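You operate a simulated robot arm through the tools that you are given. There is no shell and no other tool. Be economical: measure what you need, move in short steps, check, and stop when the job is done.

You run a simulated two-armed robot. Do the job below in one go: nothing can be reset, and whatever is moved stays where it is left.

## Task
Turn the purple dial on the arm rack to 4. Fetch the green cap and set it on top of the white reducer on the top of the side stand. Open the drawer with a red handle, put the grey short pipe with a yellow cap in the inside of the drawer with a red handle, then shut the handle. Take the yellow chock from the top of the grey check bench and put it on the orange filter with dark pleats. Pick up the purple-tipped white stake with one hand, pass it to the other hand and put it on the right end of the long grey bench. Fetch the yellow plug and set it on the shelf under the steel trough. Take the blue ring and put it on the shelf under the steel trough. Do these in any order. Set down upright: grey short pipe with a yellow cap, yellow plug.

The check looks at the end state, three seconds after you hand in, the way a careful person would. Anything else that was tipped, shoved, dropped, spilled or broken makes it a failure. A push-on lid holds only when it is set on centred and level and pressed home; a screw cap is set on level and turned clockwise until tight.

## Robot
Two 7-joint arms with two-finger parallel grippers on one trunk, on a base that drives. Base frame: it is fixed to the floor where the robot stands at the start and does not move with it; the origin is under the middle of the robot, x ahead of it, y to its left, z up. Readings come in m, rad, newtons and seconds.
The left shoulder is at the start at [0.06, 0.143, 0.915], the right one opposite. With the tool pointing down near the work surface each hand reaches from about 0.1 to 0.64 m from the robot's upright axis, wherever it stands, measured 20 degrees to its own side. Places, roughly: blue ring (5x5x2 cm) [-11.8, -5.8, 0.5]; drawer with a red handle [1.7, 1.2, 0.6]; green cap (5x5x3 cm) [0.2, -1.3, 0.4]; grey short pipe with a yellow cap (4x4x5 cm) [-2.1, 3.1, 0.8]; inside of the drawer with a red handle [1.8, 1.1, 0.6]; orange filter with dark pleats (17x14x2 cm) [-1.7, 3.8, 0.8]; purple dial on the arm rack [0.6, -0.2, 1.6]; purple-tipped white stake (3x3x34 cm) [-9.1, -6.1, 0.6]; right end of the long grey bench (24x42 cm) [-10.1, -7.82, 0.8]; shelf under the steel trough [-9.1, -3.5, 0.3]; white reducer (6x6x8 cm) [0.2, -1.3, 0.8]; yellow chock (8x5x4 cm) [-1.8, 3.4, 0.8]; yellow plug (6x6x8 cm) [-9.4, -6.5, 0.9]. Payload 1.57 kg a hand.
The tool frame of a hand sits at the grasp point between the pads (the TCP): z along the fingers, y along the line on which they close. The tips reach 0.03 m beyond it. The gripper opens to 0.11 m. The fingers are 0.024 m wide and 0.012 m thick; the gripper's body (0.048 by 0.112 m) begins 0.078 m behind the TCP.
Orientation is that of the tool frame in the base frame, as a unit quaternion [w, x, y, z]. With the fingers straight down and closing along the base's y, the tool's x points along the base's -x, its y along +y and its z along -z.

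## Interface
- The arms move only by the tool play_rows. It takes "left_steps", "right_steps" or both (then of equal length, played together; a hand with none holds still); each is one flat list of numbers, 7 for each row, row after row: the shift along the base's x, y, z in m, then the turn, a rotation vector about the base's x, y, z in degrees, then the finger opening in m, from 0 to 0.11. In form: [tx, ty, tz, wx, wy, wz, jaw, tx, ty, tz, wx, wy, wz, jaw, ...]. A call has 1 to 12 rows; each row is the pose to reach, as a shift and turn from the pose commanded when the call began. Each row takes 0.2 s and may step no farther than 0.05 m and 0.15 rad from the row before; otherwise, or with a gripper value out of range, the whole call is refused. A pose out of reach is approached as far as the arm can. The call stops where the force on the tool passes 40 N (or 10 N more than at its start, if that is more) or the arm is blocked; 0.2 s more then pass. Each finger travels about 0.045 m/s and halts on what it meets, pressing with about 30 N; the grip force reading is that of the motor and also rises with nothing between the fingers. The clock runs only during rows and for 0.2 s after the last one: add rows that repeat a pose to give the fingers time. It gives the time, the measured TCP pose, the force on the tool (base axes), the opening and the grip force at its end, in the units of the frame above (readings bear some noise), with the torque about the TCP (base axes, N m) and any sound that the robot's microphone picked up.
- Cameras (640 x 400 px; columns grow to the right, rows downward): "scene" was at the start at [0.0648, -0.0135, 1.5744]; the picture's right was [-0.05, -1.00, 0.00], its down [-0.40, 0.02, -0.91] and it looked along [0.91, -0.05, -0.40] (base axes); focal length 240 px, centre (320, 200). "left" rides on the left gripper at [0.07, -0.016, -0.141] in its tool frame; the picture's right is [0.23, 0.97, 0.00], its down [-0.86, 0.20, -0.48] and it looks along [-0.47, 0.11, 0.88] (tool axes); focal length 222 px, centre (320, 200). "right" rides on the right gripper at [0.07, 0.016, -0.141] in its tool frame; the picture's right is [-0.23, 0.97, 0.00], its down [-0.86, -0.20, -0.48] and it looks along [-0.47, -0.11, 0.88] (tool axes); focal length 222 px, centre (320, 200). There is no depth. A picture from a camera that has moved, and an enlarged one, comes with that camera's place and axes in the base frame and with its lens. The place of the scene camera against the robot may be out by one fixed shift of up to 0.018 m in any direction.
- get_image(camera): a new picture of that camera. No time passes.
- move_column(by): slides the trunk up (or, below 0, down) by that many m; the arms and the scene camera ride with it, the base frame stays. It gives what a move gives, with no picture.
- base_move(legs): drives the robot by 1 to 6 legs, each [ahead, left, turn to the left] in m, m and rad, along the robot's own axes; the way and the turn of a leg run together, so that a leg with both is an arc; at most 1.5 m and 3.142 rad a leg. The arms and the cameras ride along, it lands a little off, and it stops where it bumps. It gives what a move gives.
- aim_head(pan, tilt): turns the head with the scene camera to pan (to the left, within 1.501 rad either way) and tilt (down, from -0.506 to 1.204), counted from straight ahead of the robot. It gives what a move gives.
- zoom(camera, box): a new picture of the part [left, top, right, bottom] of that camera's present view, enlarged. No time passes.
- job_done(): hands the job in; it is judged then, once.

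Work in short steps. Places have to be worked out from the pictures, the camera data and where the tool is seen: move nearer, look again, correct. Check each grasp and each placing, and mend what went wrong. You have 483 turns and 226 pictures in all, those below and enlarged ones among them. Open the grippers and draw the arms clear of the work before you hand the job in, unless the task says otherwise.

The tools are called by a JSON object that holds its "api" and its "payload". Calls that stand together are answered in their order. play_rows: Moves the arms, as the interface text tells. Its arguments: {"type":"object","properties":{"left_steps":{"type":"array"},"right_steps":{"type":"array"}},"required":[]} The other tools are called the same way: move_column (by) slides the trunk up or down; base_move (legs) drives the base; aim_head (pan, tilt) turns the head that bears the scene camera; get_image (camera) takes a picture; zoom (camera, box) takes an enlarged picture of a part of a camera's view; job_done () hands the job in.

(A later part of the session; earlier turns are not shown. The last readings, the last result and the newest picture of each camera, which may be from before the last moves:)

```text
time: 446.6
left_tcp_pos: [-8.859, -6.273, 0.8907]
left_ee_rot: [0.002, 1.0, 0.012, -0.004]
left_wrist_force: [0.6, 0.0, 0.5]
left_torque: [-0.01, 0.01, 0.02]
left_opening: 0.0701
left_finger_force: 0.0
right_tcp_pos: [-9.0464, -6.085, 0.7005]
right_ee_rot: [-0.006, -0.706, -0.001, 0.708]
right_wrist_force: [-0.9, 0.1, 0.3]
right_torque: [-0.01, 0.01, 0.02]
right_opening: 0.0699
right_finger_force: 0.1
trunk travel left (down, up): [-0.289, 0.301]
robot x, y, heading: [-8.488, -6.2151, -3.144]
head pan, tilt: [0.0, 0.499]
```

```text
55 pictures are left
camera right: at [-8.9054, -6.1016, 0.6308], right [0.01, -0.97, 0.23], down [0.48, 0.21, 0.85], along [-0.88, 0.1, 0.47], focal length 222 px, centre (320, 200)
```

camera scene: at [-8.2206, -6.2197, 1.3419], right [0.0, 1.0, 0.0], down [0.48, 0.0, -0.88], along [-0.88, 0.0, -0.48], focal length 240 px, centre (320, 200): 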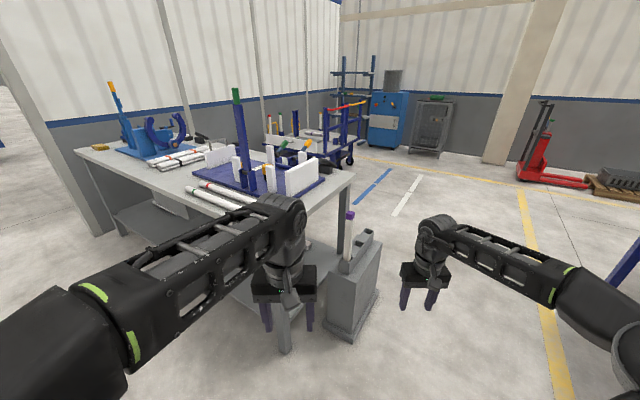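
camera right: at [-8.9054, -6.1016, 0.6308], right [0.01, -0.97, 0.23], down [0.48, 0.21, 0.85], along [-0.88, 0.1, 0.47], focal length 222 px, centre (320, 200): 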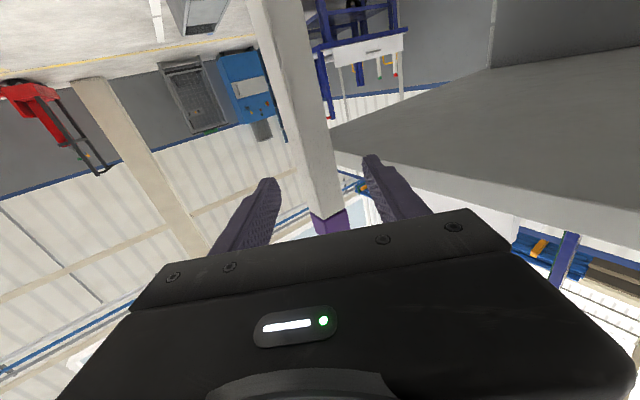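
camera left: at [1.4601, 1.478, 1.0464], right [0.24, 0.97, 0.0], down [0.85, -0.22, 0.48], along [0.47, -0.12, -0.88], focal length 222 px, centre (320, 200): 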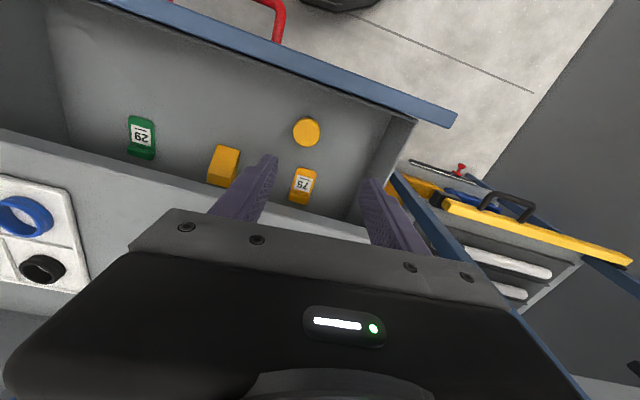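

Stake at x = -9.117, 7 cm ahead. I extend 6 cm, close, and lift.

{"api": "play_rows", "payload": {"right_steps": [-0.03, 0.002, 0, 0, 0, 0, 0.07, -0.06, 0.002, 0, 0, 0, 0, 0.07, -0.06, 0.002, 0, 0, 0, 0, 0.04, -0.06, 0.002, 0, 0, 0, 0, 0.01, -0.06, 0.002, 0, 0, 0, 0, 0.01, -0.06, 0.002, 0, 0, 0, 0, 0.01]}}

{"api": "get_image", "payload": {"camera": "right"}}

```text
time: 448.1
left_tcp_pos: [-8.8593, -6.274, 0.8905]
left_ee_rot: [0.002, 1.0, 0.01, -0.005]
left_wrist_force: [0.8, -0.1, -0.6]
left_torque: [-0.01, 0.02, -0.01]
left_opening: 0.07
left_finger_force: 0.0
right_tcp_pos: [-9.1082, -6.0842, 0.7002]
right_ee_rot: [-0.005, -0.706, 0.0, 0.708]
right_wrist_force: [0.5, 0.7, 0.5]
right_torque: [0.25, 0.07, -0.01]
right_opening: 0.0409
right_finger_force: 30.3
trunk travel left (down, up): [-0.289, 0.301]
robot x, y, heading: [-8.4856, -6.2091, -3.137]
head pan, tilt: [0.0, 0.499]
```

```text
54 pictures are left
camera right: at [-8.9666, -6.0992, 0.6311], right [0.01, -0.97, 0.23], down [0.48, 0.21, 0.85], along [-0.88, 0.11, 0.47], focal length 222 px, centre (320, 200)
```

right: 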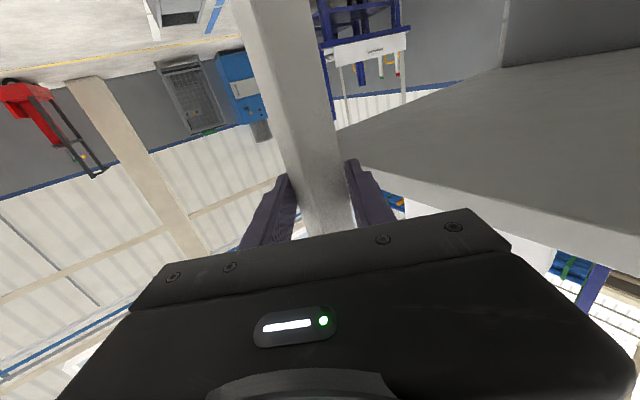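

Gripped (0.041: across the square's corners, perhaps). I lift with the trunk by 0.22 and check.

{"api": "move_column", "payload": {"by": 0.22}}

{"api": "get_image", "payload": {"camera": "scene"}}

```text
time: 450.4
left_tcp_pos: [-8.8595, -6.2734, 1.1108]
left_ee_rot: [0.002, 1.0, 0.012, -0.005]
left_wrist_force: [-0.2, -0.8, -0.2]
left_torque: [-0.03, 0.01, -0.01]
left_opening: 0.07
left_finger_force: 0.0
right_tcp_pos: [-9.1081, -6.0823, 0.9206]
right_ee_rot: [-0.004, -0.706, 0.001, 0.708]
right_wrist_force: [0.1, 0.3, -2.9]
right_torque: [-0.03, 0.03, 0.0]
right_opening: 0.0398
right_finger_force: 29.5
trunk travel left (down, up): [-0.509, 0.081]
robot x, y, heading: [-8.4922, -6.2158, -3.139]
head pan, tilt: [0.0, 0.499]
```

```text
53 pictures are left
camera scene: at [-8.5498, -6.2204, 1.5617], right [0.0, 1.0, 0.0], down [0.48, 0.0, -0.88], along [-0.88, 0.0, -0.48], focal length 240 px, centre (320, 200)
```

scene: 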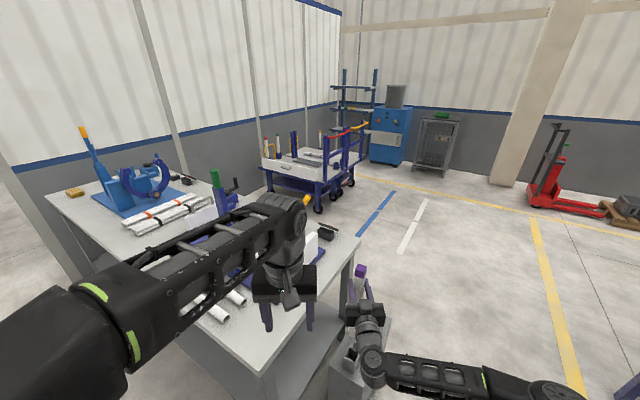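

The stake is lifted free. I back away and pitch the right hand down so the stake lies level, pointing ahead.

{"api": "base_move", "payload": {"legs": [[-0.35, 0, 0]]}}

{"api": "play_rows", "payload": {"right_steps": [0.01, -0.007, 0.01, 0, -7.5, 0, 0.01, 0.02, -0.014, 0.02, 0, -15, 0, 0.01, 0.03, -0.021, 0.03, 0, -22.5, 0, 0.01, 0.04, -0.028, 0.04, 0, -30, 0, 0.01, 0.05, -0.035, 0.05, 0, -37.5, 0, 0.01, 0.06, -0.042, 0.06, 0, -45, 0, 0.01, 0.07, -0.049, 0.06, 0, -52.5, 0, 0.01, 0.08, -0.056, 0.06, 0, -60, 0, 0.01, 0.09, -0.063, 0.06, 0, -67.5, 0, 0.01, 0.1, -0.07, 0.06, 0, -75, 0, 0.01, 0.11, -0.077, 0.06, 0, -82.5, 0, 0.01, 0.118, -0.083, 0.06, 0, -90, 0, 0.01]}}

{"api": "get_image", "payload": {"camera": "scene"}}

```text
time: 452.6
left_tcp_pos: [-8.509, -6.273, 1.1113]
left_ee_rot: [0.001, 1.0, 0.009, -0.003]
left_wrist_force: [0.2, -0.9, 0.3]
left_torque: [-0.02, 0.02, -0.03]
left_opening: 0.0698
left_finger_force: 0.0
right_tcp_pos: [-8.7585, -6.0812, 0.9217]
right_ee_rot: [-0.004, -0.706, 0.001, 0.708]
right_wrist_force: [-0.2, -0.1, -4.0]
right_torque: [-0.09, -0.03, 0.02]
right_opening: 0.0388
right_finger_force: 29.8
trunk travel left (down, up): [-0.509, 0.081]
robot x, y, heading: [-8.1408, -6.2083, 3.142]
head pan, tilt: [0.0, 0.499]
```

```text
time: 455.2
left_tcp_pos: [-8.5097, -6.2725, 1.1118]
left_ee_rot: [0.001, 1.0, 0.009, -0.004]
left_wrist_force: [-0.3, -0.6, -0.3]
left_torque: [0.03, -0.03, -0.03]
left_opening: 0.0698
left_finger_force: 0.0
right_tcp_pos: [-8.5719, -6.0704, 0.9675]
right_ee_rot: [0.007, 1.0, -0.003, -0.002]
right_wrist_force: [0.5, 0.7, -3.2]
right_torque: [0.02, 0.26, -0.01]
right_opening: 0.0297
right_finger_force: 29.8
right hand out of reach, approached as far as the arm can: row 5, 6, 7, 8, 9, 10, 11, 12
trunk travel left (down, up): [-0.509, 0.081]
robot x, y, heading: [-8.1399, -6.2138, 3.14]
head pan, tilt: [0.0, 0.499]
```

```text
52 pictures are left
camera scene: at [-8.2, -6.2203, 1.5618], right [0.0, 1.0, 0.0], down [0.48, 0.0, -0.88], along [-0.88, 0.0, -0.48], focal length 240 px, centre (320, 200)
```

scene: 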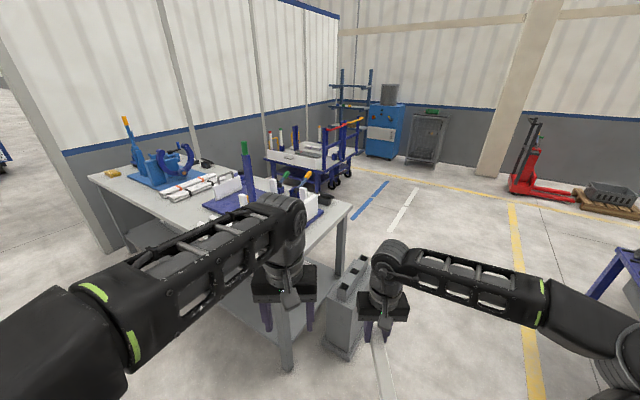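

The stake settled flat (0.030) and level, tail toward me. I move the right hand more ahead and to the centre for the handover.

{"api": "play_rows", "payload": {"right_steps": [-0.025, -0.025, 0, 0, 0, 0, 0.01, -0.05, -0.05, 0, 0, 0, 0, 0.01, -0.075, -0.075, 0, 0, 0, 0, 0.01, -0.1, -0.1, 0, 0, 0, 0, 0.01, -0.1, -0.13, 0, 0, 0, 0, 0.01]}}

{"api": "get_image", "payload": {"camera": "left"}}

```text
time: 456.4
left_tcp_pos: [-8.5095, -6.2722, 1.1106]
left_ee_rot: [0.001, 1.0, 0.009, -0.004]
left_wrist_force: [-0.3, 0.7, 0.4]
left_torque: [0.01, -0.01, 0.01]
left_opening: 0.07
left_finger_force: 0.0
right_tcp_pos: [-8.5708, -6.0694, 0.9672]
right_ee_rot: [0.003, 1.0, -0.003, -0.002]
right_wrist_force: [-0.7, 0.9, -2.3]
right_torque: [0.03, 0.27, 0.0]
right_opening: 0.0299
right_finger_force: 29.7
right hand out of reach, approached as far as the arm can: row 1, 2, 3, 4, 5
trunk travel left (down, up): [-0.509, 0.081]
robot x, y, heading: [-8.1417, -6.209, 3.134]
head pan, tilt: [0.0, 0.499]
```

```text
51 pictures are left
camera left: at [-8.4397, -6.2545, 1.2518], right [0.25, -0.97, 0.0], down [-0.85, -0.21, 0.49], along [-0.47, -0.12, -0.87], focal length 222 px, centre (320, 200)
```

left: 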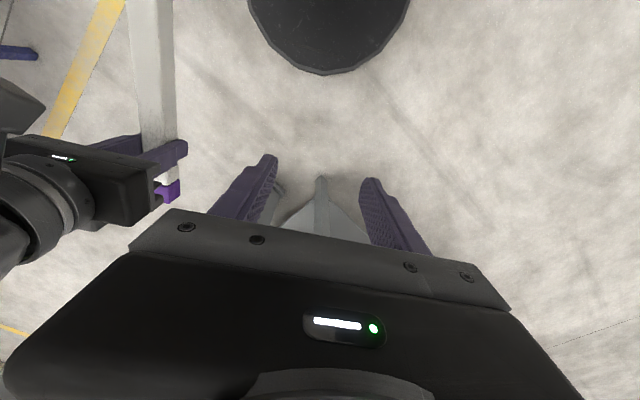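

The right arm is at a limit there; instead I bring the left hand over the stake's tail part, 17 cm behind the right hand.

{"api": "play_rows", "payload": {"left_steps": [0.022, 0.04, 0, 0, 0, 0, 0.07, 0.044, 0.08, 0, 0, 0, 0, 0.07, 0.066, 0.12, -0.01, 0, 0, 0, 0.07, 0.088, 0.16, -0.02, 0, 0, 0, 0.07, 0.108, 0.2, -0.03, 0, 0, 0, 0.07]}}

{"api": "get_image", "payload": {"camera": "left"}}

```text
time: 457.6
left_tcp_pos: [-8.3994, -6.0707, 1.0798]
left_ee_rot: [0.003, 1.0, 0.01, -0.004]
left_wrist_force: [0.8, 0.5, -0.8]
left_torque: [-0.02, -0.01, 0.0]
left_opening: 0.0701
left_finger_force: 0.1
right_tcp_pos: [-8.5698, -6.0678, 0.9679]
right_ee_rot: [0.005, 1.0, -0.004, -0.002]
right_wrist_force: [0.8, 0.2, -2.9]
right_torque: [-0.01, 0.26, -0.02]
right_opening: 0.0297
right_finger_force: 29.4
trunk travel left (down, up): [-0.509, 0.081]
robot x, y, heading: [-8.1426, -6.2095, 3.138]
head pan, tilt: [0.0, 0.499]
```

```text
50 pictures are left
camera left: at [-8.33, -6.0521, 1.2211], right [0.25, -0.97, 0.0], down [-0.85, -0.21, 0.49], along [-0.47, -0.12, -0.87], focal length 222 px, centre (320, 200)
```

left: 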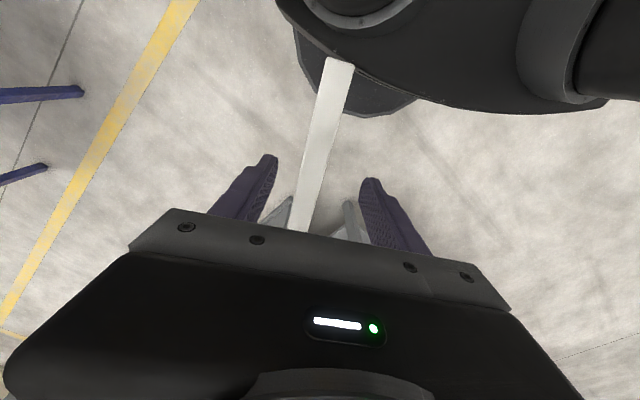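

The stake lies centred between the left fingers. I lower 11 cm and grip with the left, then release the right.

{"api": "play_rows", "payload": {"left_steps": [0, 0, -0.04, 0, 0, 0, 0.07, 0, 0, -0.08, 0, 0, 0, 0.07, 0, 0, -0.11, 0, 0, 0, 0.07, 0, 0, -0.11, 0, 0, 0, 0.04, 0, 0, -0.11, 0, 0, 0, 0.01, 0, 0, -0.11, 0, 0, 0, 0.01]}}

{"api": "play_rows", "payload": {"right_steps": [0, 0, 0, 0, 0, 0, 0.04, 0, 0, 0, 0, 0, 0, 0.06, 0, 0, 0, 0, 0, 0, 0.06, 0, 0, 0.03, 0, 0, 0, 0.06, 0, 0.01, 0.07, 0, 0, 0, 0.06, 0, 0.03, 0.09, 0, 0, 0, 0.06]}}

{"api": "get_image", "payload": {"camera": "left"}}

```text
time: 459.1
left_tcp_pos: [-8.4003, -6.0725, 0.9704]
left_ee_rot: [0.0, 1.0, 0.008, -0.005]
left_wrist_force: [0.0, 8.7, -0.8]
left_torque: [-0.08, -0.02, -0.48]
left_opening: 0.0307
left_finger_force: 17.2
right_tcp_pos: [-8.571, -6.0693, 0.9679]
right_ee_rot: [0.005, 1.0, -0.003, -0.003]
right_wrist_force: [-0.3, -9.4, -0.1]
right_torque: [0.1, -0.34, -1.1]
right_opening: 0.0299
right_finger_force: 30.3
trunk travel left (down, up): [-0.509, 0.081]
robot x, y, heading: [-8.1428, -6.2135, 3.139]
head pan, tilt: [0.0, 0.499]
```

```text
time: 460.4
left_tcp_pos: [-8.4004, -6.0745, 0.9703]
left_ee_rot: [0.001, 1.0, 0.009, -0.004]
left_wrist_force: [-0.4, 0.2, 0.3]
left_torque: [0.0, -0.23, -0.01]
left_opening: 0.0298
left_finger_force: 30.1
right_tcp_pos: [-8.5683, -6.0387, 1.0609]
right_ee_rot: [0.004, 1.0, -0.003, -0.001]
right_wrist_force: [0.8, 0.4, 0.2]
right_torque: [0.01, 0.01, -0.01]
right_opening: 0.0599
right_finger_force: 0.0
trunk travel left (down, up): [-0.509, 0.081]
robot x, y, heading: [-8.1427, -6.211, 3.139]
head pan, tilt: [0.0, 0.499]
```

```text
49 pictures are left
camera left: at [-8.3308, -6.055, 1.111], right [0.25, -0.97, 0.0], down [-0.85, -0.21, 0.49], along [-0.47, -0.12, -0.87], focal length 222 px, centre (320, 200)
```

left: 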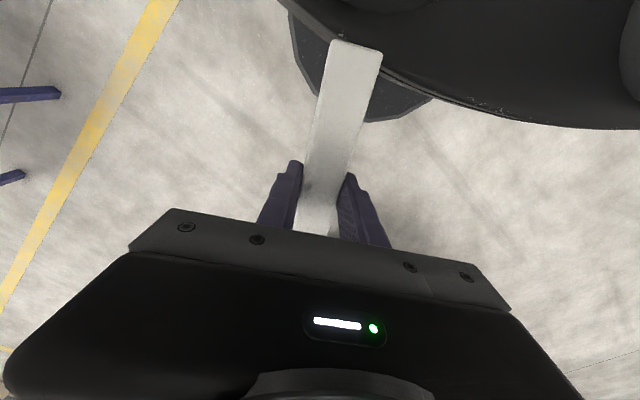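

Handover done: the left hand holds the stake. I bring it to a carrying pose, back off, face the bench (az 148.6°) and slide left to its far end.

{"api": "play_rows", "payload": {"left_steps": [-0.02, -0.036, 0.01, 0, 0, 0, 0.01, -0.04, -0.072, 0.02, 0, 0, 0, 0.01, -0.06, -0.108, 0.03, 0, 0, 0, 0.01, -0.08, -0.144, 0.04, 0, 0, 0, 0.01, -0.1, -0.18, 0.05, 0, 0, 0, 0.01, -0.12, -0.216, 0.06, 0, 0, 0, 0.01, -0.14, -0.252, 0.06, 0, 0, 0, 0.01, -0.16, -0.288, 0.06, 0, 0, 0, 0.01]}}

{"api": "base_move", "payload": {"legs": [[-0.3, 0, 0], [0, 0, -0.547], [0, 1.2, 0], [0, 1.1, 0]]}}

{"api": "get_image", "payload": {"camera": "scene"}}

```text
time: 462.2
left_tcp_pos: [-8.5639, -6.364, 1.0302]
left_ee_rot: [0.0, 1.0, 0.01, -0.004]
left_wrist_force: [-0.3, -0.2, -3.2]
left_torque: [0.0, -0.24, -0.01]
left_opening: 0.0295
left_finger_force: 30.2
right_tcp_pos: [-8.5686, -6.0391, 1.0603]
right_ee_rot: [0.002, 1.0, -0.003, -0.001]
right_wrist_force: [-0.2, 0.3, -0.2]
right_torque: [0.03, 0.01, 0.0]
right_opening: 0.0599
right_finger_force: 0.1
trunk travel left (down, up): [-0.509, 0.081]
robot x, y, heading: [-8.1407, -6.2088, 3.142]
head pan, tilt: [0.0, 0.499]
```

```text
time: 476.8
left_tcp_pos: [-9.4903, -8.1023, 1.0308]
left_ee_rot: [0.0, 0.968, -0.251, -0.005]
left_wrist_force: [0.0, 0.5, -3.2]
left_torque: [-0.09, -0.23, 0.05]
left_opening: 0.0297
left_finger_force: 30.1
right_tcp_pos: [-9.3309, -7.8193, 1.0609]
right_ee_rot: [0.002, 0.964, -0.265, -0.001]
right_wrist_force: [0.5, -1.0, 0.8]
right_torque: [0.02, 0.03, 0.01]
right_opening: 0.06
right_finger_force: 0.1
trunk travel left (down, up): [-0.509, 0.081]
robot x, y, heading: [-9.0485, -8.1856, 2.614]
head pan, tilt: [0.0, 0.499]
```

```text
48 pictures are left
camera scene: at [-9.0989, -8.1628, 1.5618], right [0.5, 0.86, 0.0], down [0.41, -0.24, -0.88], along [-0.76, 0.44, -0.48], focal length 240 px, centre (320, 200)
```

scene: 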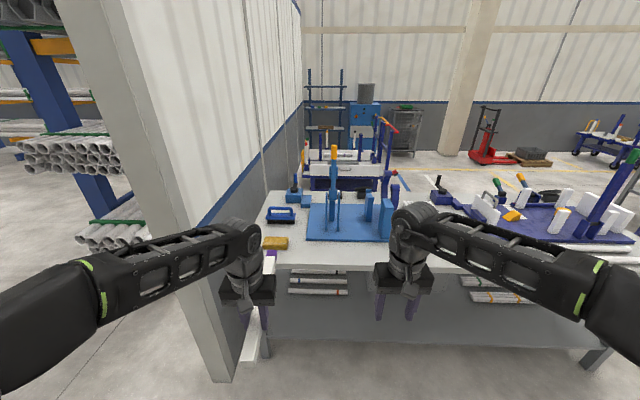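

{"api": "zoom", "payload": {"camera": "scene", "box": [240, 180, 340, 280]}}

```text
4.00 times, centred on (290, 230) of scene
camera zoom: at [-9.0989, -8.1628, 1.5618], right [0.5, 0.86, 0.0], down [0.41, -0.24, -0.88], along [-0.76, 0.44, -0.48], focal length 960 px, centre (440, 80)
```

zoom: 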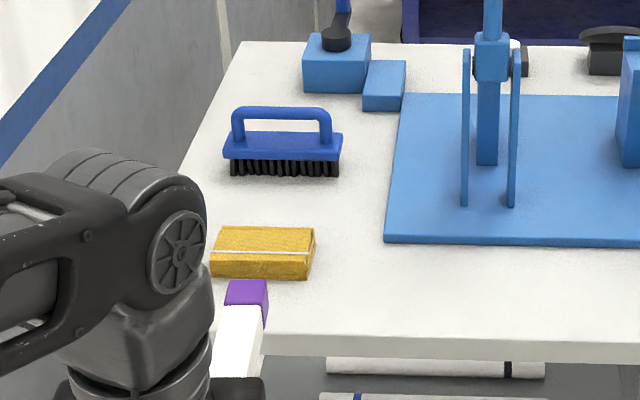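

There is a ~7 cm free strip between brush/sponge and the blue plate, lateral ≈0.11 m left; the stake fits there lengthwise. I drive 0.42 ahead with the stake held high and view from the left hand.

{"api": "base_move", "payload": {"legs": [[0.41, 0, 0]]}}

{"api": "get_image", "payload": {"camera": "left"}}

{"api": "zoom", "payload": {"camera": "scene", "box": [200, 220, 360, 400]}}

```text
time: 479.3
left_tcp_pos: [-9.8426, -7.9042, 1.0303]
left_ee_rot: [-0.001, 0.969, -0.247, -0.004]
left_wrist_force: [-0.4, -0.3, -3.2]
left_torque: [-0.1, -0.22, 0.01]
left_opening: 0.0296
left_finger_force: 29.6
right_tcp_pos: [-9.6863, -7.6199, 1.06]
right_ee_rot: [0.003, 0.966, -0.259, -0.002]
right_wrist_force: [-0.2, 0.0, 0.0]
right_torque: [-0.01, -0.04, 0.01]
right_opening: 0.0602
right_finger_force: 0.0
trunk travel left (down, up): [-0.509, 0.081]
robot x, y, heading: [-9.3972, -7.9769, 2.619]
head pan, tilt: [0.0, 0.499]
```

```text
46 pictures are left
camera left: at [-9.7735, -7.9228, 1.1716], right [-0.26, -0.96, 0.0], down [-0.84, 0.23, 0.49], along [-0.47, 0.13, -0.87], focal length 222 px, centre (320, 200)
```

left: 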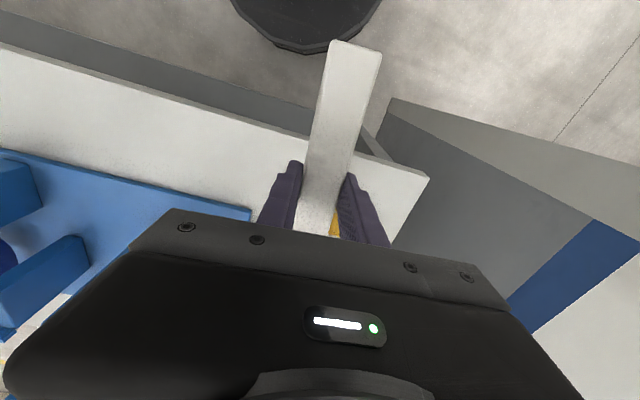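

```text
2.22 times, centred on (280, 310) of scene
camera zoom: at [-9.4523, -7.9593, 1.5617], right [0.49, 0.87, 0.0], down [0.42, -0.24, -0.88], along [-0.76, 0.43, -0.48], focal length 533 px, centre (409, -44)
```

zoom: 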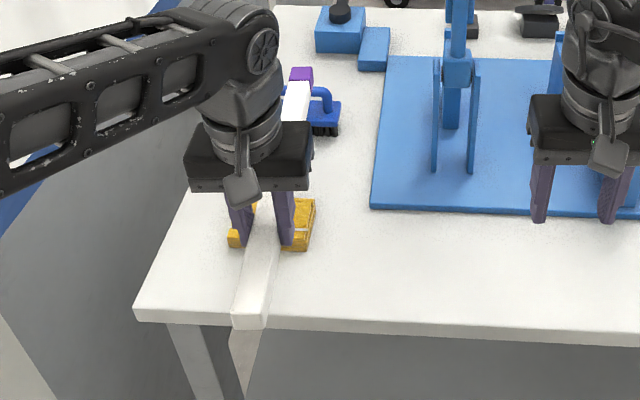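

Strip measured: left 0.069 to 0.140. I place the stake along its middle: move over it at height, then lower.

{"api": "play_rows", "payload": {"left_steps": [-0.028, 0.031, 0, 0, 0, -0.5, 0.01, -0.056, 0.062, 0, 0, 0, -1, 0.01, -0.084, 0.092, 0, 0, 0, -1.5, 0.01, -0.1114, 0.1231, -0.01, 0, 0, -2, 0.01, -0.1114, 0.1231, -0.05, 0, 0, -2, 0.01, -0.1114, 0.1231, -0.09, 0, 0, -2, 0.01]}}

{"api": "get_image", "payload": {"camera": "left"}}

{"api": "zoom", "payload": {"camera": "scene", "box": [200, 180, 360, 360]}}

```text
time: 480.7
left_tcp_pos: [-9.9558, -7.7804, 0.941]
left_ee_rot: [0.001, 0.965, -0.264, -0.004]
left_wrist_force: [-0.2, 0.3, -2.5]
left_torque: [-0.14, -0.23, -0.02]
left_opening: 0.0296
left_finger_force: 30.2
right_tcp_pos: [-9.6873, -7.6205, 1.0591]
right_ee_rot: [0.003, 0.966, -0.259, -0.001]
right_wrist_force: [0.2, -0.3, -0.2]
right_torque: [-0.01, -0.03, 0.03]
right_opening: 0.0601
right_finger_force: 0.1
trunk travel left (down, up): [-0.509, 0.081]
robot x, y, heading: [-9.4004, -7.9856, 2.626]
head pan, tilt: [0.0, 0.499]
```

```text
44 pictures are left
camera left: at [-9.8858, -7.8007, 1.0807], right [-0.3, -0.95, 0.0], down [-0.83, 0.26, 0.49], along [-0.46, 0.14, -0.87], focal length 222 px, centre (320, 200)
```

left: 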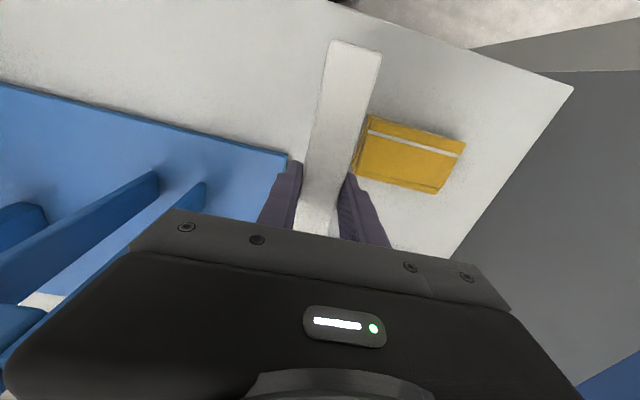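

```text
2.22 times, centred on (280, 270) of scene
camera zoom: at [-9.452, -7.9592, 1.5618], right [0.49, 0.87, 0.0], down [0.42, -0.24, -0.88], along [-0.76, 0.43, -0.48], focal length 533 px, centre (409, 44)
```

zoom: 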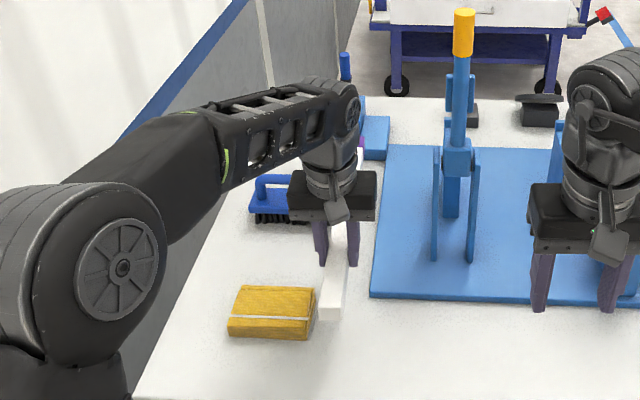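

Sponge edge at left 0.145, plate at 0.060; stake at 0.098. I shift 7 mm left and lower to contact.

{"api": "play_rows", "payload": {"left_steps": [-0.0035, -0.006, -0.03, 0, 0, 0, 0.01, -0.0035, -0.006, -0.06, 0, 0, 0, 0.01, -0.0035, -0.006, -0.085, 0, 0, 0, 0.01, -0.0035, -0.006, -0.097, 0, 0, 0, 0.01, -0.0035, -0.006, -0.104, 0, 0, 0, 0.01, -0.0035, -0.006, -0.108, 0, 0, 0, 0.01]}}

```text
time: 482.1
left_tcp_pos: [-9.9571, -7.7862, 0.8322]
left_ee_rot: [0.0, 0.965, -0.264, -0.005]
left_wrist_force: [-0.5, 0.0, -3.0]
left_torque: [-0.09, -0.2, 0.0]
left_opening: 0.0295
left_finger_force: 30.2
right_tcp_pos: [-9.688, -7.6194, 1.0618]
right_ee_rot: [0.003, 0.966, -0.258, -0.001]
right_wrist_force: [1.0, 0.6, -0.1]
right_torque: [0.02, 0.01, 0.0]
right_opening: 0.0599
right_finger_force: 0.1
trunk travel left (down, up): [-0.509, 0.081]
robot x, y, heading: [-9.4012, -7.9825, 2.62]
head pan, tilt: [0.0, 0.499]
```

{"api": "play_rows", "payload": {"left_steps": [0, 0, -0.003, 0, 0, 0, 0.01, 0, 0, -0.006, 0, 0, 0, 0.01, 0, 0, -0.009, 0, 0, 0, 0.01, 0, 0, -0.012, 0, 0, 0, 0.01]}}

```text
time: 483.0
left_tcp_pos: [-9.9584, -7.7865, 0.8306]
left_ee_rot: [-0.002, 0.965, -0.263, -0.008]
left_wrist_force: [5.3, -5.9, 19.6]
left_torque: [-0.53, -0.88, -0.08]
left_opening: 0.0296
left_finger_force: 30.1
right_tcp_pos: [-9.6851, -7.6208, 1.0621]
right_ee_rot: [0.002, 0.966, -0.258, -0.002]
right_wrist_force: [1.1, -0.4, -0.2]
right_torque: [0.02, 0.0, -0.02]
right_opening: 0.0602
right_finger_force: 0.0
trunk travel left (down, up): [-0.509, 0.081]
robot x, y, heading: [-9.3982, -7.9806, 2.621]
head pan, tilt: [0.0, 0.499]
stopped in row 4 (left hand): the force on the tool passed its limit at 44 N (the readings are from after the stop); the commanded pose is now the measured one
```

The stake rests on the bench. I release with a small opening and lift straight up.

{"api": "play_rows", "payload": {"left_steps": [0, 0, 0.002, 0, 0, 0, 0.035, 0, 0, 0.002, 0, 0, 0, 0.046, 0, 0, 0.002, 0, 0, 0, 0.046, 0, 0, 0.04, 0, 0, 0, 0.046, 0, 0, 0.08, 0, 0, 0, 0.046, 0, 0, 0.12, 0, 0, 0, 0.046, 0.03, -0.02, 0.15, 0, 0, 0, 0.046, 0.07, -0.04, 0.16, 0, 0, 0, 0.046]}}

{"api": "zoom", "payload": {"camera": "scene", "box": [200, 180, 360, 360]}}

```text
time: 484.8
left_tcp_pos: [-9.8865, -7.8287, 0.9863]
left_ee_rot: [-0.001, 0.965, -0.263, -0.009]
left_wrist_force: [-0.5, 0.8, 0.8]
left_torque: [0.02, 0.03, 0.01]
left_opening: 0.046
left_finger_force: 0.1
right_tcp_pos: [-9.6858, -7.6201, 1.0609]
right_ee_rot: [0.003, 0.966, -0.259, -0.001]
right_wrist_force: [-0.6, -0.1, 0.3]
right_torque: [0.01, 0.01, -0.02]
right_opening: 0.0601
right_finger_force: 0.1
trunk travel left (down, up): [-0.509, 0.081]
robot x, y, heading: [-9.4021, -7.9809, 2.629]
head pan, tilt: [0.0, 0.499]
```

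```text
2.22 times, centred on (280, 270) of scene
camera zoom: at [-9.4503, -7.9605, 1.5618], right [0.49, 0.87, 0.0], down [0.42, -0.24, -0.88], along [-0.76, 0.43, -0.48], focal length 533 px, centre (409, 44)
```

zoom: 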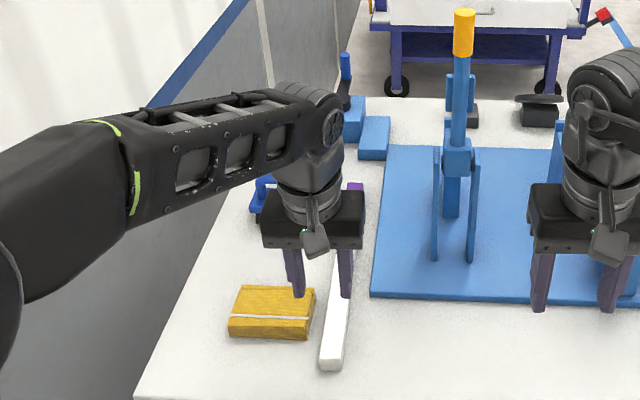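

The stake lies in its strip. Next the plug: I back off a little and slide right along the bench to its place.

{"api": "base_move", "payload": {"legs": [[-0.2, 0, 0], [0, -1.2, 0]]}}

{"api": "get_image", "payload": {"camera": "scene"}}

```text
time: 492.1
left_tcp_pos: [-9.1328, -6.8793, 0.9856]
left_ee_rot: [-0.001, 0.968, -0.253, -0.008]
left_wrist_force: [0.3, -0.1, 0.4]
left_torque: [0.01, -0.02, -0.02]
left_opening: 0.046
left_finger_force: 0.1
right_tcp_pos: [-8.9364, -6.668, 1.0611]
right_ee_rot: [0.002, 0.969, -0.248, -0.002]
right_wrist_force: [0.0, 0.9, 0.6]
right_torque: [-0.02, -0.02, -0.04]
right_opening: 0.0599
right_finger_force: 0.0
trunk travel left (down, up): [-0.509, 0.081]
robot x, y, heading: [-8.6434, -7.0221, 2.647]
head pan, tilt: [0.0, 0.499]
```

```text
41 pictures are left
camera scene: at [-8.6936, -7.0021, 1.5618], right [0.48, 0.88, 0.0], down [0.42, -0.23, -0.88], along [-0.77, 0.42, -0.48], focal length 240 px, centre (320, 200)
```

scene: 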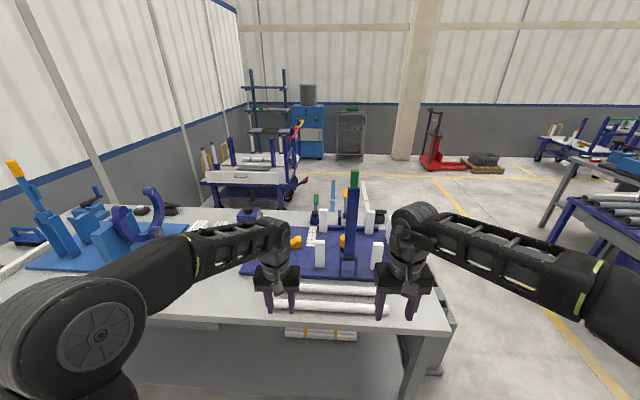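

{"api": "zoom", "payload": {"camera": "scene", "box": [270, 190, 400, 290]}}

```text
4.00 times, centred on (335, 240) of scene
camera zoom: at [-8.6936, -7.0021, 1.5618], right [0.48, 0.88, 0.0], down [0.42, -0.23, -0.88], along [-0.77, 0.42, -0.48], focal length 960 px, centre (260, 40)
```

zoom: 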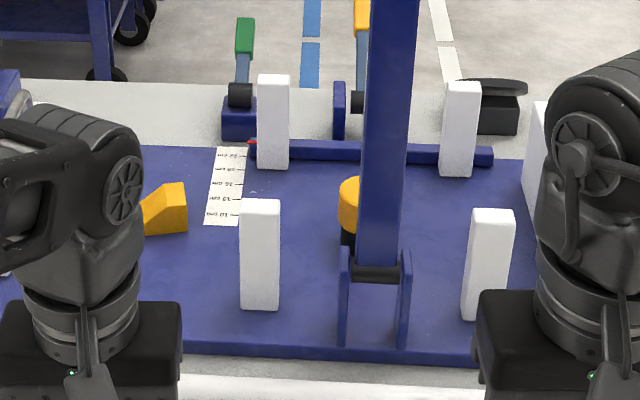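

The plug stands right behind a tall post, so I must reach it from the bench's back side. I go around the right end.

{"api": "base_move", "payload": {"legs": [[-0.35, 0, 0], [0, 0, -1.076], [0.8, 0, 0], [0.8, 0, 0], [0, 0, 1.571], [1.45, 0, 0]]}}

{"api": "base_move", "payload": {"legs": [[0, 0, 2.594], [0, -0.55, 0]]}}

{"api": "get_image", "payload": {"camera": "scene"}}

```text
time: 512.5
left_tcp_pos: [-9.5849, -5.8058, 0.986]
left_ee_rot: [0.002, 0.997, 0.083, -0.007]
left_wrist_force: [0.3, -0.2, -0.3]
left_torque: [0.0, 0.01, -0.02]
left_opening: 0.0461
left_finger_force: 0.0
right_tcp_pos: [-9.5652, -5.5187, 1.0596]
right_ee_rot: [0.003, 0.996, 0.087, 0.001]
right_wrist_force: [0.2, 0.2, -0.7]
right_torque: [-0.02, -0.01, 0.01]
right_opening: 0.06
right_finger_force: 0.1
trunk travel left (down, up): [-0.509, 0.081]
robot x, y, heading: [-9.1154, -5.6111, -2.958]
head pan, tilt: [0.0, 0.499]
stopped in leg 6: the robot was blocked; the commanded pose is now the measured one
```

```text
time: 519.4
left_tcp_pos: [-8.6069, -5.6771, 0.9866]
left_ee_rot: [0.008, 0.177, 0.984, -0.001]
left_wrist_force: [-0.2, 0.6, 0.1]
left_torque: [0.0, -0.02, -0.01]
left_opening: 0.0459
left_finger_force: 0.1
right_tcp_pos: [-8.7692, -5.9165, 1.0608]
right_ee_rot: [0.0, 0.172, 0.985, 0.002]
right_wrist_force: [0.2, -0.1, 0.5]
right_torque: [0.01, 0.02, -0.02]
right_opening: 0.0601
right_finger_force: 0.1
trunk travel left (down, up): [-0.509, 0.081]
robot x, y, heading: [-9.1159, -5.6122, -0.341]
head pan, tilt: [0.0, 0.499]
stopped in leg 2: the robot was blocked; the commanded pose is now the measured one
```

```text
39 pictures are left
camera scene: at [-9.0533, -5.641, 1.5618], right [-0.33, -0.94, 0.0], down [-0.45, 0.16, -0.88], along [0.83, -0.29, -0.48], focal length 240 px, centre (320, 200)
```

scene: 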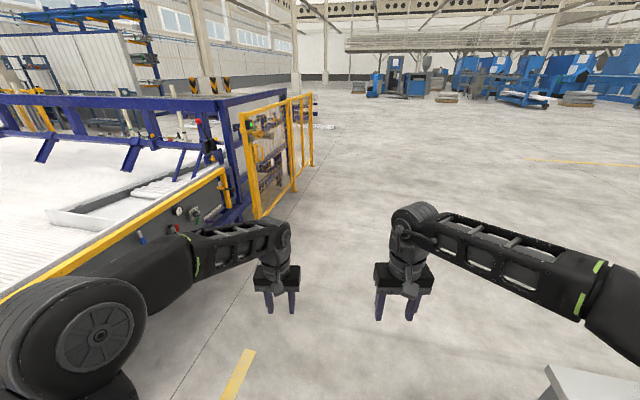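

The base touched the pedestal's foot lightly and stopped; it still stands. I back westward away from it, then turn and approach the bench's back.

{"api": "base_move", "payload": {"legs": [[-0.75, 0, 0], [0, 0, -0.21], [0, -0.7, 0]]}}

{"api": "get_image", "payload": {"camera": "scene"}}

```text
time: 520.8
left_tcp_pos: [-8.6583, -5.6139, 0.9861]
left_ee_rot: [0.007, 0.15, 0.989, 0.0]
left_wrist_force: [0.9, 0.6, 0.4]
left_torque: [-0.03, 0.0, -0.02]
left_opening: 0.046
left_finger_force: 0.1
right_tcp_pos: [-8.8048, -5.8624, 1.0598]
right_ee_rot: [0.001, 0.143, 0.99, 0.003]
right_wrist_force: [1.0, 1.0, 0.4]
right_torque: [-0.02, 0.01, -0.03]
right_opening: 0.06
right_finger_force: 0.1
trunk travel left (down, up): [-0.509, 0.081]
robot x, y, heading: [-9.1672, -5.5739, -0.282]
head pan, tilt: [0.0, 0.499]
stopped in leg 1: the robot was blocked; the commanded pose is now the measured one
```

```text
38 pictures are left
camera scene: at [-9.1061, -5.6032, 1.5618], right [-0.28, -0.96, 0.0], down [-0.46, 0.13, -0.88], along [0.84, -0.24, -0.48], focal length 240 px, centre (320, 200)
```

scene: 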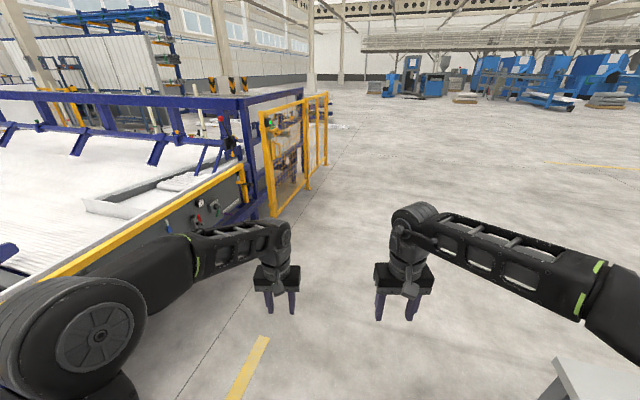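

Something blocks the way west. I look to both sides.

{"api": "aim_head", "payload": {"pan": 1.5, "tilt": 0.7}}

{"api": "get_image", "payload": {"camera": "scene"}}

{"api": "aim_head", "payload": {"pan": -1.5, "tilt": 0.7}}

{"api": "get_image", "payload": {"camera": "scene"}}

```text
time: 522.4
left_tcp_pos: [-8.6581, -5.615, 0.9865]
left_ee_rot: [0.008, 0.149, 0.989, -0.001]
left_wrist_force: [-0.6, -0.3, -0.2]
left_torque: [0.03, 0.02, 0.0]
left_opening: 0.046
left_finger_force: 0.1
right_tcp_pos: [-8.8054, -5.8628, 1.0611]
right_ee_rot: [0.001, 0.144, 0.99, 0.002]
right_wrist_force: [1.2, 0.1, 0.0]
right_torque: [0.01, 0.0, 0.0]
right_opening: 0.06
right_finger_force: 0.1
trunk travel left (down, up): [-0.509, 0.081]
robot x, y, heading: [-9.1677, -5.577, -0.277]
head pan, tilt: [1.499, 0.7]
```

```text
37 pictures are left
camera scene: at [-9.164, -5.4986, 1.5441], right [0.94, -0.35, 0.0], down [-0.22, -0.6, -0.77], along [0.27, 0.72, -0.64], focal length 240 px, centre (320, 200)
```

scene: 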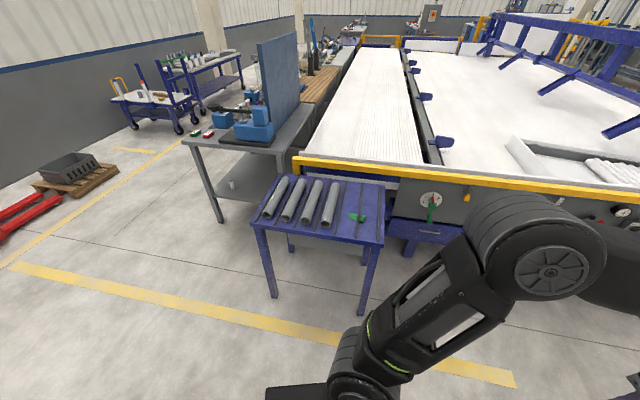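

```text
time: 525.0
left_tcp_pos: [-8.6598, -5.6149, 0.9857]
left_ee_rot: [0.007, 0.15, 0.989, -0.002]
left_wrist_force: [0.1, 0.3, 0.1]
left_torque: [0.0, 0.03, 0.02]
left_opening: 0.0463
left_finger_force: 0.1
right_tcp_pos: [-8.8053, -5.8627, 1.0612]
right_ee_rot: [0.0, 0.145, 0.989, 0.003]
right_wrist_force: [-0.3, -0.5, -0.6]
right_torque: [0.01, 0.0, -0.02]
right_opening: 0.0598
right_finger_force: 0.2
trunk travel left (down, up): [-0.509, 0.081]
robot x, y, heading: [-9.1669, -5.5757, -0.278]
head pan, tilt: [-1.499, 0.7]
```

```text
36 pictures are left
camera scene: at [-9.2112, -5.6614, 1.5441], right [-0.98, 0.21, 0.0], down [0.13, 0.63, -0.76], along [-0.16, -0.75, -0.64], focal length 240 px, centre (320, 200)
```

scene: 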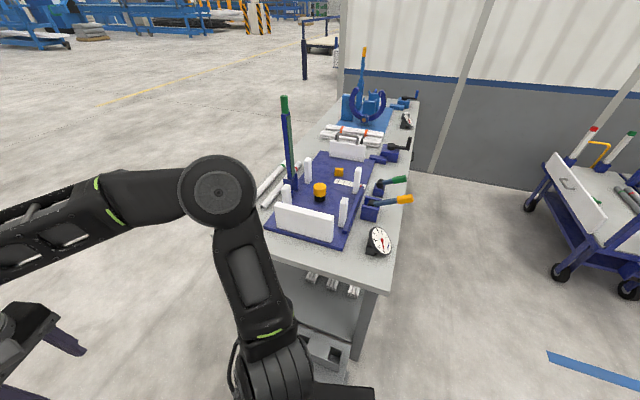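

The pedestal got shifted against the bench leg by my base; I'll disengage now and reconsider it later. The shelf (grey table's lower shelf at (-9.1,-3.5)) and plug (-9.38, -6.47) are both located. I go north-west around and approach the bench from its back.

{"api": "base_move", "payload": {"legs": [[0, 0.22, 0], [-0.85, 0, 0], [0, 0, -0.27], [0, -0.86, 0], [0.4, 0, 0]]}}

{"api": "aim_head", "payload": {"pan": 0.0, "tilt": 0.6}}

{"api": "get_image", "payload": {"camera": "scene"}}

```text
time: 537.9
left_tcp_pos: [-9.5735, -6.2458, 0.9867]
left_ee_rot: [0.007, 0.282, 0.959, -0.002]
left_wrist_force: [0.1, 0.0, -0.3]
left_torque: [-0.01, -0.01, 0.01]
left_opening: 0.0459
left_finger_force: 0.1
right_tcp_pos: [-9.7803, -6.4461, 1.0597]
right_ee_rot: [0.0, 0.276, 0.961, 0.002]
right_wrist_force: [0.7, -0.2, 0.6]
right_torque: [0.02, 0.04, -0.03]
right_opening: 0.0602
right_finger_force: 0.0
trunk travel left (down, up): [-0.509, 0.081]
robot x, y, heading: [-10.0541, -6.0715, -0.556]
head pan, tilt: [-1.499, 0.7]
```

```text
time: 539.5
left_tcp_pos: [-9.5729, -6.2439, 0.9866]
left_ee_rot: [0.007, 0.281, 0.96, -0.003]
left_wrist_force: [-0.8, 0.1, -0.5]
left_torque: [0.0, 0.03, 0.01]
left_opening: 0.0458
left_finger_force: 0.0
right_tcp_pos: [-9.7806, -6.4435, 1.0599]
right_ee_rot: [0.001, 0.276, 0.961, 0.002]
right_wrist_force: [-0.7, -0.2, -0.9]
right_torque: [0.0, 0.0, -0.02]
right_opening: 0.0602
right_finger_force: 0.0
trunk travel left (down, up): [-0.509, 0.081]
robot x, y, heading: [-10.0523, -6.0743, -0.555]
head pan, tilt: [0.0, 0.6]
```

```text
35 pictures are left
camera scene: at [-10.0005, -6.1126, 1.5527], right [-0.53, -0.85, 0.0], down [-0.48, 0.3, -0.82], along [0.7, -0.43, -0.57], focal length 240 px, centre (320, 200)
```

scene: 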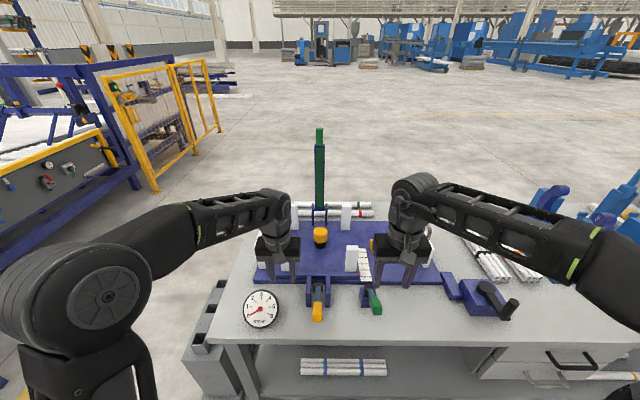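

From the back side the plug is at ahead 0.79, straight in front. I tilt the left hand 45° and hover it behind the plug, jaw open.

{"api": "play_rows", "payload": {"left_steps": [0.012, -0.025, 0.005, -3.4, -5.46, 0, 0.06, 0.024, -0.05, 0.01, -6.8, -10.9, 0, 0.08, 0.036, -0.075, 0.015, -10.2, -16.4, 0, 0.09, 0.05, -0.1, 0.02, -13.6, -21.8, 0, 0.09, 0.064, -0.13, 0.02, -17, -27.3, 0, 0.09, 0.08, -0.16, 0.02, -20.4, -32.7, 0, 0.09, 0.095, -0.188, 0.02, -23.8, -38.2, 0, 0.09]}}

{"api": "get_image", "payload": {"camera": "left"}}

```text
time: 541.1
left_tcp_pos: [-9.4764, -6.4339, 1.006]
left_ee_rot: [0.376, 0.259, 0.884, -0.104]
left_wrist_force: [-0.2, 0.0, 0.3]
left_torque: [-0.01, 0.0, 0.0]
left_opening: 0.0899
left_finger_force: 0.0
right_tcp_pos: [-9.7801, -6.4453, 1.0598]
right_ee_rot: [0.001, 0.277, 0.961, 0.004]
right_wrist_force: [0.2, 0.4, 0.2]
right_torque: [0.0, 0.03, 0.01]
right_opening: 0.0601
right_finger_force: 0.0
trunk travel left (down, up): [-0.509, 0.081]
robot x, y, heading: [-10.0528, -6.0734, -0.55]
head pan, tilt: [0.0, 0.6]
```

```text
34 pictures are left
camera left: at [-9.613, -6.3664, 1.0537], right [0.39, 0.91, -0.15], down [0.31, 0.03, 0.95], along [0.87, -0.42, -0.27], focal length 222 px, centre (320, 200)
```

left: 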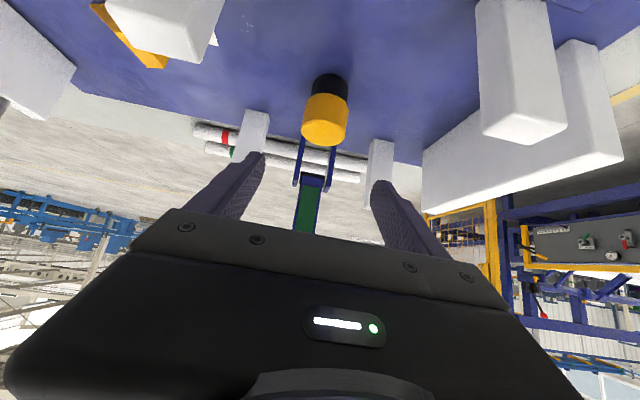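

Plug axis ≈(-9.39, -6.489), yellow part mid z ≈0.883. I move in above it, descend and grip.

{"api": "play_rows", "payload": {"left_steps": [0.026, -0.017, -0.02, 0, 0, 0, 0.09, 0.052, -0.034, -0.04, 0, 0, 0, 0.09, 0.078, -0.05, -0.06, 0, 0, 0, 0.09, 0.078, -0.05, -0.09, 0, 0, 0, 0.09, 0.078, -0.05, -0.118, 0, 0, 0, 0.09]}}

{"api": "get_image", "payload": {"camera": "left"}}

```text
time: 542.3
left_tcp_pos: [-9.3985, -6.4839, 0.8869]
left_ee_rot: [0.376, 0.259, 0.884, -0.104]
left_wrist_force: [-0.5, -0.3, 0.4]
left_torque: [-0.01, 0.04, -0.02]
left_opening: 0.0901
left_finger_force: 0.0
right_tcp_pos: [-9.7793, -6.4451, 1.0603]
right_ee_rot: [0.002, 0.277, 0.961, 0.003]
right_wrist_force: [0.1, 0.5, -0.2]
right_torque: [0.01, 0.02, -0.01]
right_opening: 0.0601
right_finger_force: 0.1
trunk travel left (down, up): [-0.509, 0.081]
robot x, y, heading: [-10.051, -6.0737, -0.553]
head pan, tilt: [0.0, 0.6]
```

```text
33 pictures are left
camera left: at [-9.5346, -6.4177, 0.9357], right [0.39, 0.91, -0.15], down [0.31, 0.02, 0.95], along [0.87, -0.42, -0.28], focal length 222 px, centre (320, 200)
```

left: 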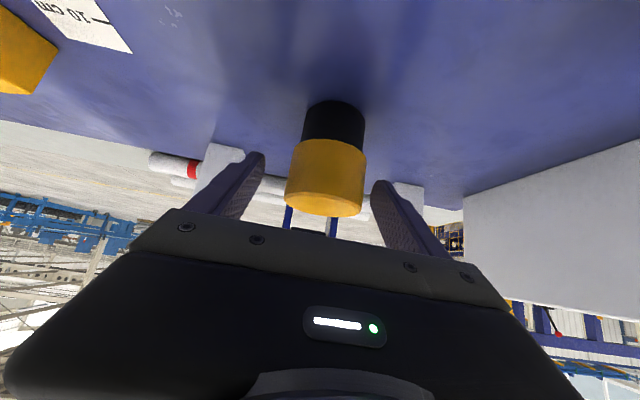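

The plug is between the pads. I close and lift.

{"api": "play_rows", "payload": {"left_steps": [0, 0, 0, 0, 0, 0, 0.07, 0, 0, 0, 0, 0, 0, 0.05, 0, 0, 0, 0, 0, 0, 0.04, 0, 0, 0, 0, 0, 0, 0.04, 0, 0, 0.03, 0, 0, 0, 0.04, 0, 0, 0.07, 0, 0, 0, 0.04, 0, 0, 0.11, 0, 0, 0, 0.04]}}

{"api": "get_image", "payload": {"camera": "left"}}

```text
time: 543.9
left_tcp_pos: [-9.4016, -6.4807, 0.998]
left_ee_rot: [0.376, 0.259, 0.884, -0.103]
left_wrist_force: [-0.4, -0.2, 0.2]
left_torque: [0.0, 0.02, 0.0]
left_opening: 0.0558
left_finger_force: 29.9
right_tcp_pos: [-9.7808, -6.4448, 1.0602]
right_ee_rot: [0.001, 0.276, 0.961, 0.003]
right_wrist_force: [-0.3, -0.2, -0.1]
right_torque: [0.02, 0.01, 0.01]
right_opening: 0.0601
right_finger_force: 0.1
trunk travel left (down, up): [-0.509, 0.081]
robot x, y, heading: [-10.0543, -6.0725, -0.552]
head pan, tilt: [0.0, 0.6]
```

```text
32 pictures are left
camera left: at [-9.5389, -6.414, 1.0467], right [0.39, 0.91, -0.15], down [0.31, 0.02, 0.95], along [0.87, -0.42, -0.28], focal length 222 px, centre (320, 200)
```

left: 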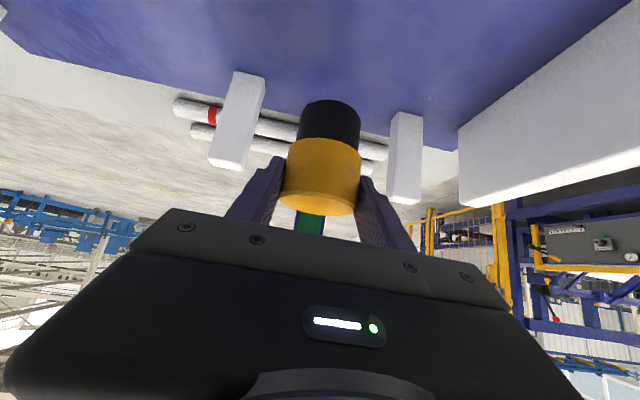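

The plug is held upright. Before the ring, I retract the left hand, step back from the bench, and turn to look toward the ring's place (-11.8, -5.8).

{"api": "play_rows", "payload": {"left_steps": [-0.04, 0.0245, 0.005, 0, 0, 0, 0.04, -0.08, 0.049, 0.01, 0, 0, 0, 0.04, -0.12, 0.0735, 0.015, 0, 0, 0, 0.04, -0.16, 0.098, 0.02, 0, 0, 0, 0.04, -0.2, 0.1225, 0.02, 0, 0, 0, 0.04, -0.235, 0.144, 0.02, 0, 0, 0, 0.04]}}

{"api": "base_move", "payload": {"legs": [[-0.3, 0, 0], [0, 0.45, 0], [0, 0, -2.43]]}}

{"api": "aim_head", "payload": {"pan": 0.0, "tilt": 0.45}}

{"api": "get_image", "payload": {"camera": "scene"}}

```text
time: 545.3
left_tcp_pos: [-9.6356, -6.3411, 1.0207]
left_ee_rot: [0.375, 0.259, 0.884, -0.105]
left_wrist_force: [-0.3, -0.8, -0.7]
left_torque: [0.0, 0.01, -0.02]
left_opening: 0.0558
left_finger_force: 29.8
right_tcp_pos: [-9.7809, -6.4438, 1.0609]
right_ee_rot: [0.0, 0.277, 0.961, 0.003]
right_wrist_force: [-0.7, 0.1, -0.4]
right_torque: [-0.03, -0.05, -0.02]
right_opening: 0.0598
right_finger_force: 0.0
trunk travel left (down, up): [-0.509, 0.081]
robot x, y, heading: [-10.0526, -6.0737, -0.555]
head pan, tilt: [0.0, 0.6]
```

```text
time: 555.4
left_tcp_pos: [-10.5648, -5.6216, 1.0207]
left_ee_rot: [0.042, 0.917, 0.085, -0.388]
left_wrist_force: [-0.4, 0.1, -1.5]
left_torque: [-0.01, 0.0, -0.01]
left_opening: 0.0558
left_finger_force: 29.9
right_tcp_pos: [-10.5296, -5.4484, 1.0602]
right_ee_rot: [0.003, 0.995, 0.097, 0.0]
right_wrist_force: [0.5, -0.7, -0.1]
right_torque: [0.02, 0.0, -0.01]
right_opening: 0.0602
right_finger_force: 0.0
trunk travel left (down, up): [-0.509, 0.081]
robot x, y, heading: [-10.0758, -5.5254, -2.945]
head pan, tilt: [0.0, 0.6]
```

```text
time: 556.1
left_tcp_pos: [-10.5643, -5.623, 1.0208]
left_ee_rot: [0.041, 0.917, 0.084, -0.387]
left_wrist_force: [-0.1, 0.2, -2.6]
left_torque: [-0.01, 0.02, 0.02]
left_opening: 0.0555
left_finger_force: 30.2
right_tcp_pos: [-10.5281, -5.4472, 1.0608]
right_ee_rot: [0.002, 0.995, 0.098, 0.0]
right_wrist_force: [-0.4, 0.8, 0.9]
right_torque: [0.0, -0.02, -0.01]
right_opening: 0.06
right_finger_force: 0.1
trunk travel left (down, up): [-0.509, 0.081]
robot x, y, heading: [-10.0761, -5.5307, -2.941]
head pan, tilt: [0.0, 0.45]
```

```text
31 pictures are left
camera scene: at [-10.1342, -5.5525, 1.5662], right [-0.2, 0.98, 0.0], down [0.43, 0.09, -0.9], along [-0.88, -0.18, -0.44], focal length 240 px, centre (320, 200)
```

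scene: 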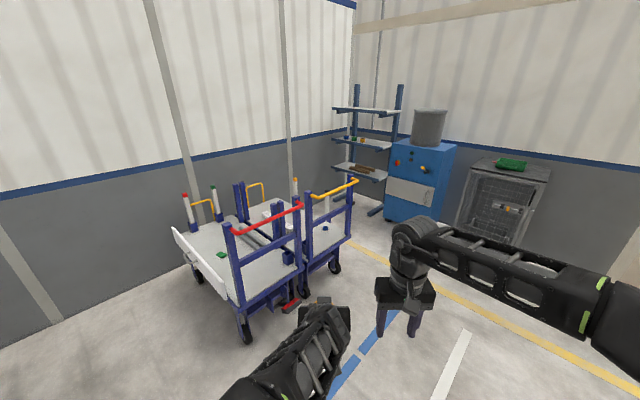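

Two carts; the ring should be at (331, 227) on the far cart with the yellow handle. I zoom.

{"api": "zoom", "payload": {"camera": "scene", "box": [270, 170, 370, 280]}}

```text
3.64 times, centred on (320, 225) of scene
camera zoom: at [-10.1342, -5.5525, 1.5662], right [-0.2, 0.98, 0.0], down [0.43, 0.09, -0.9], along [-0.88, -0.18, -0.44], focal length 872 px, centre (320, 109)
```

zoom: 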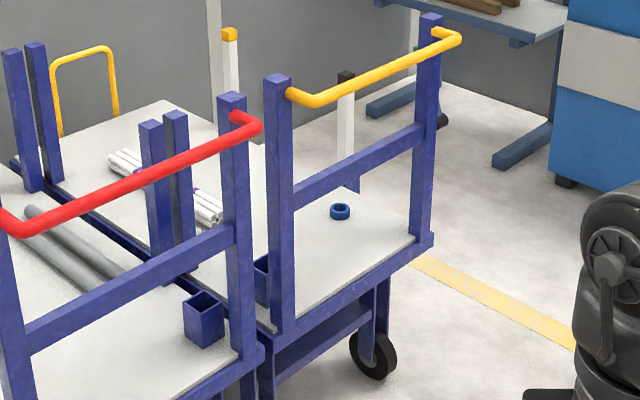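

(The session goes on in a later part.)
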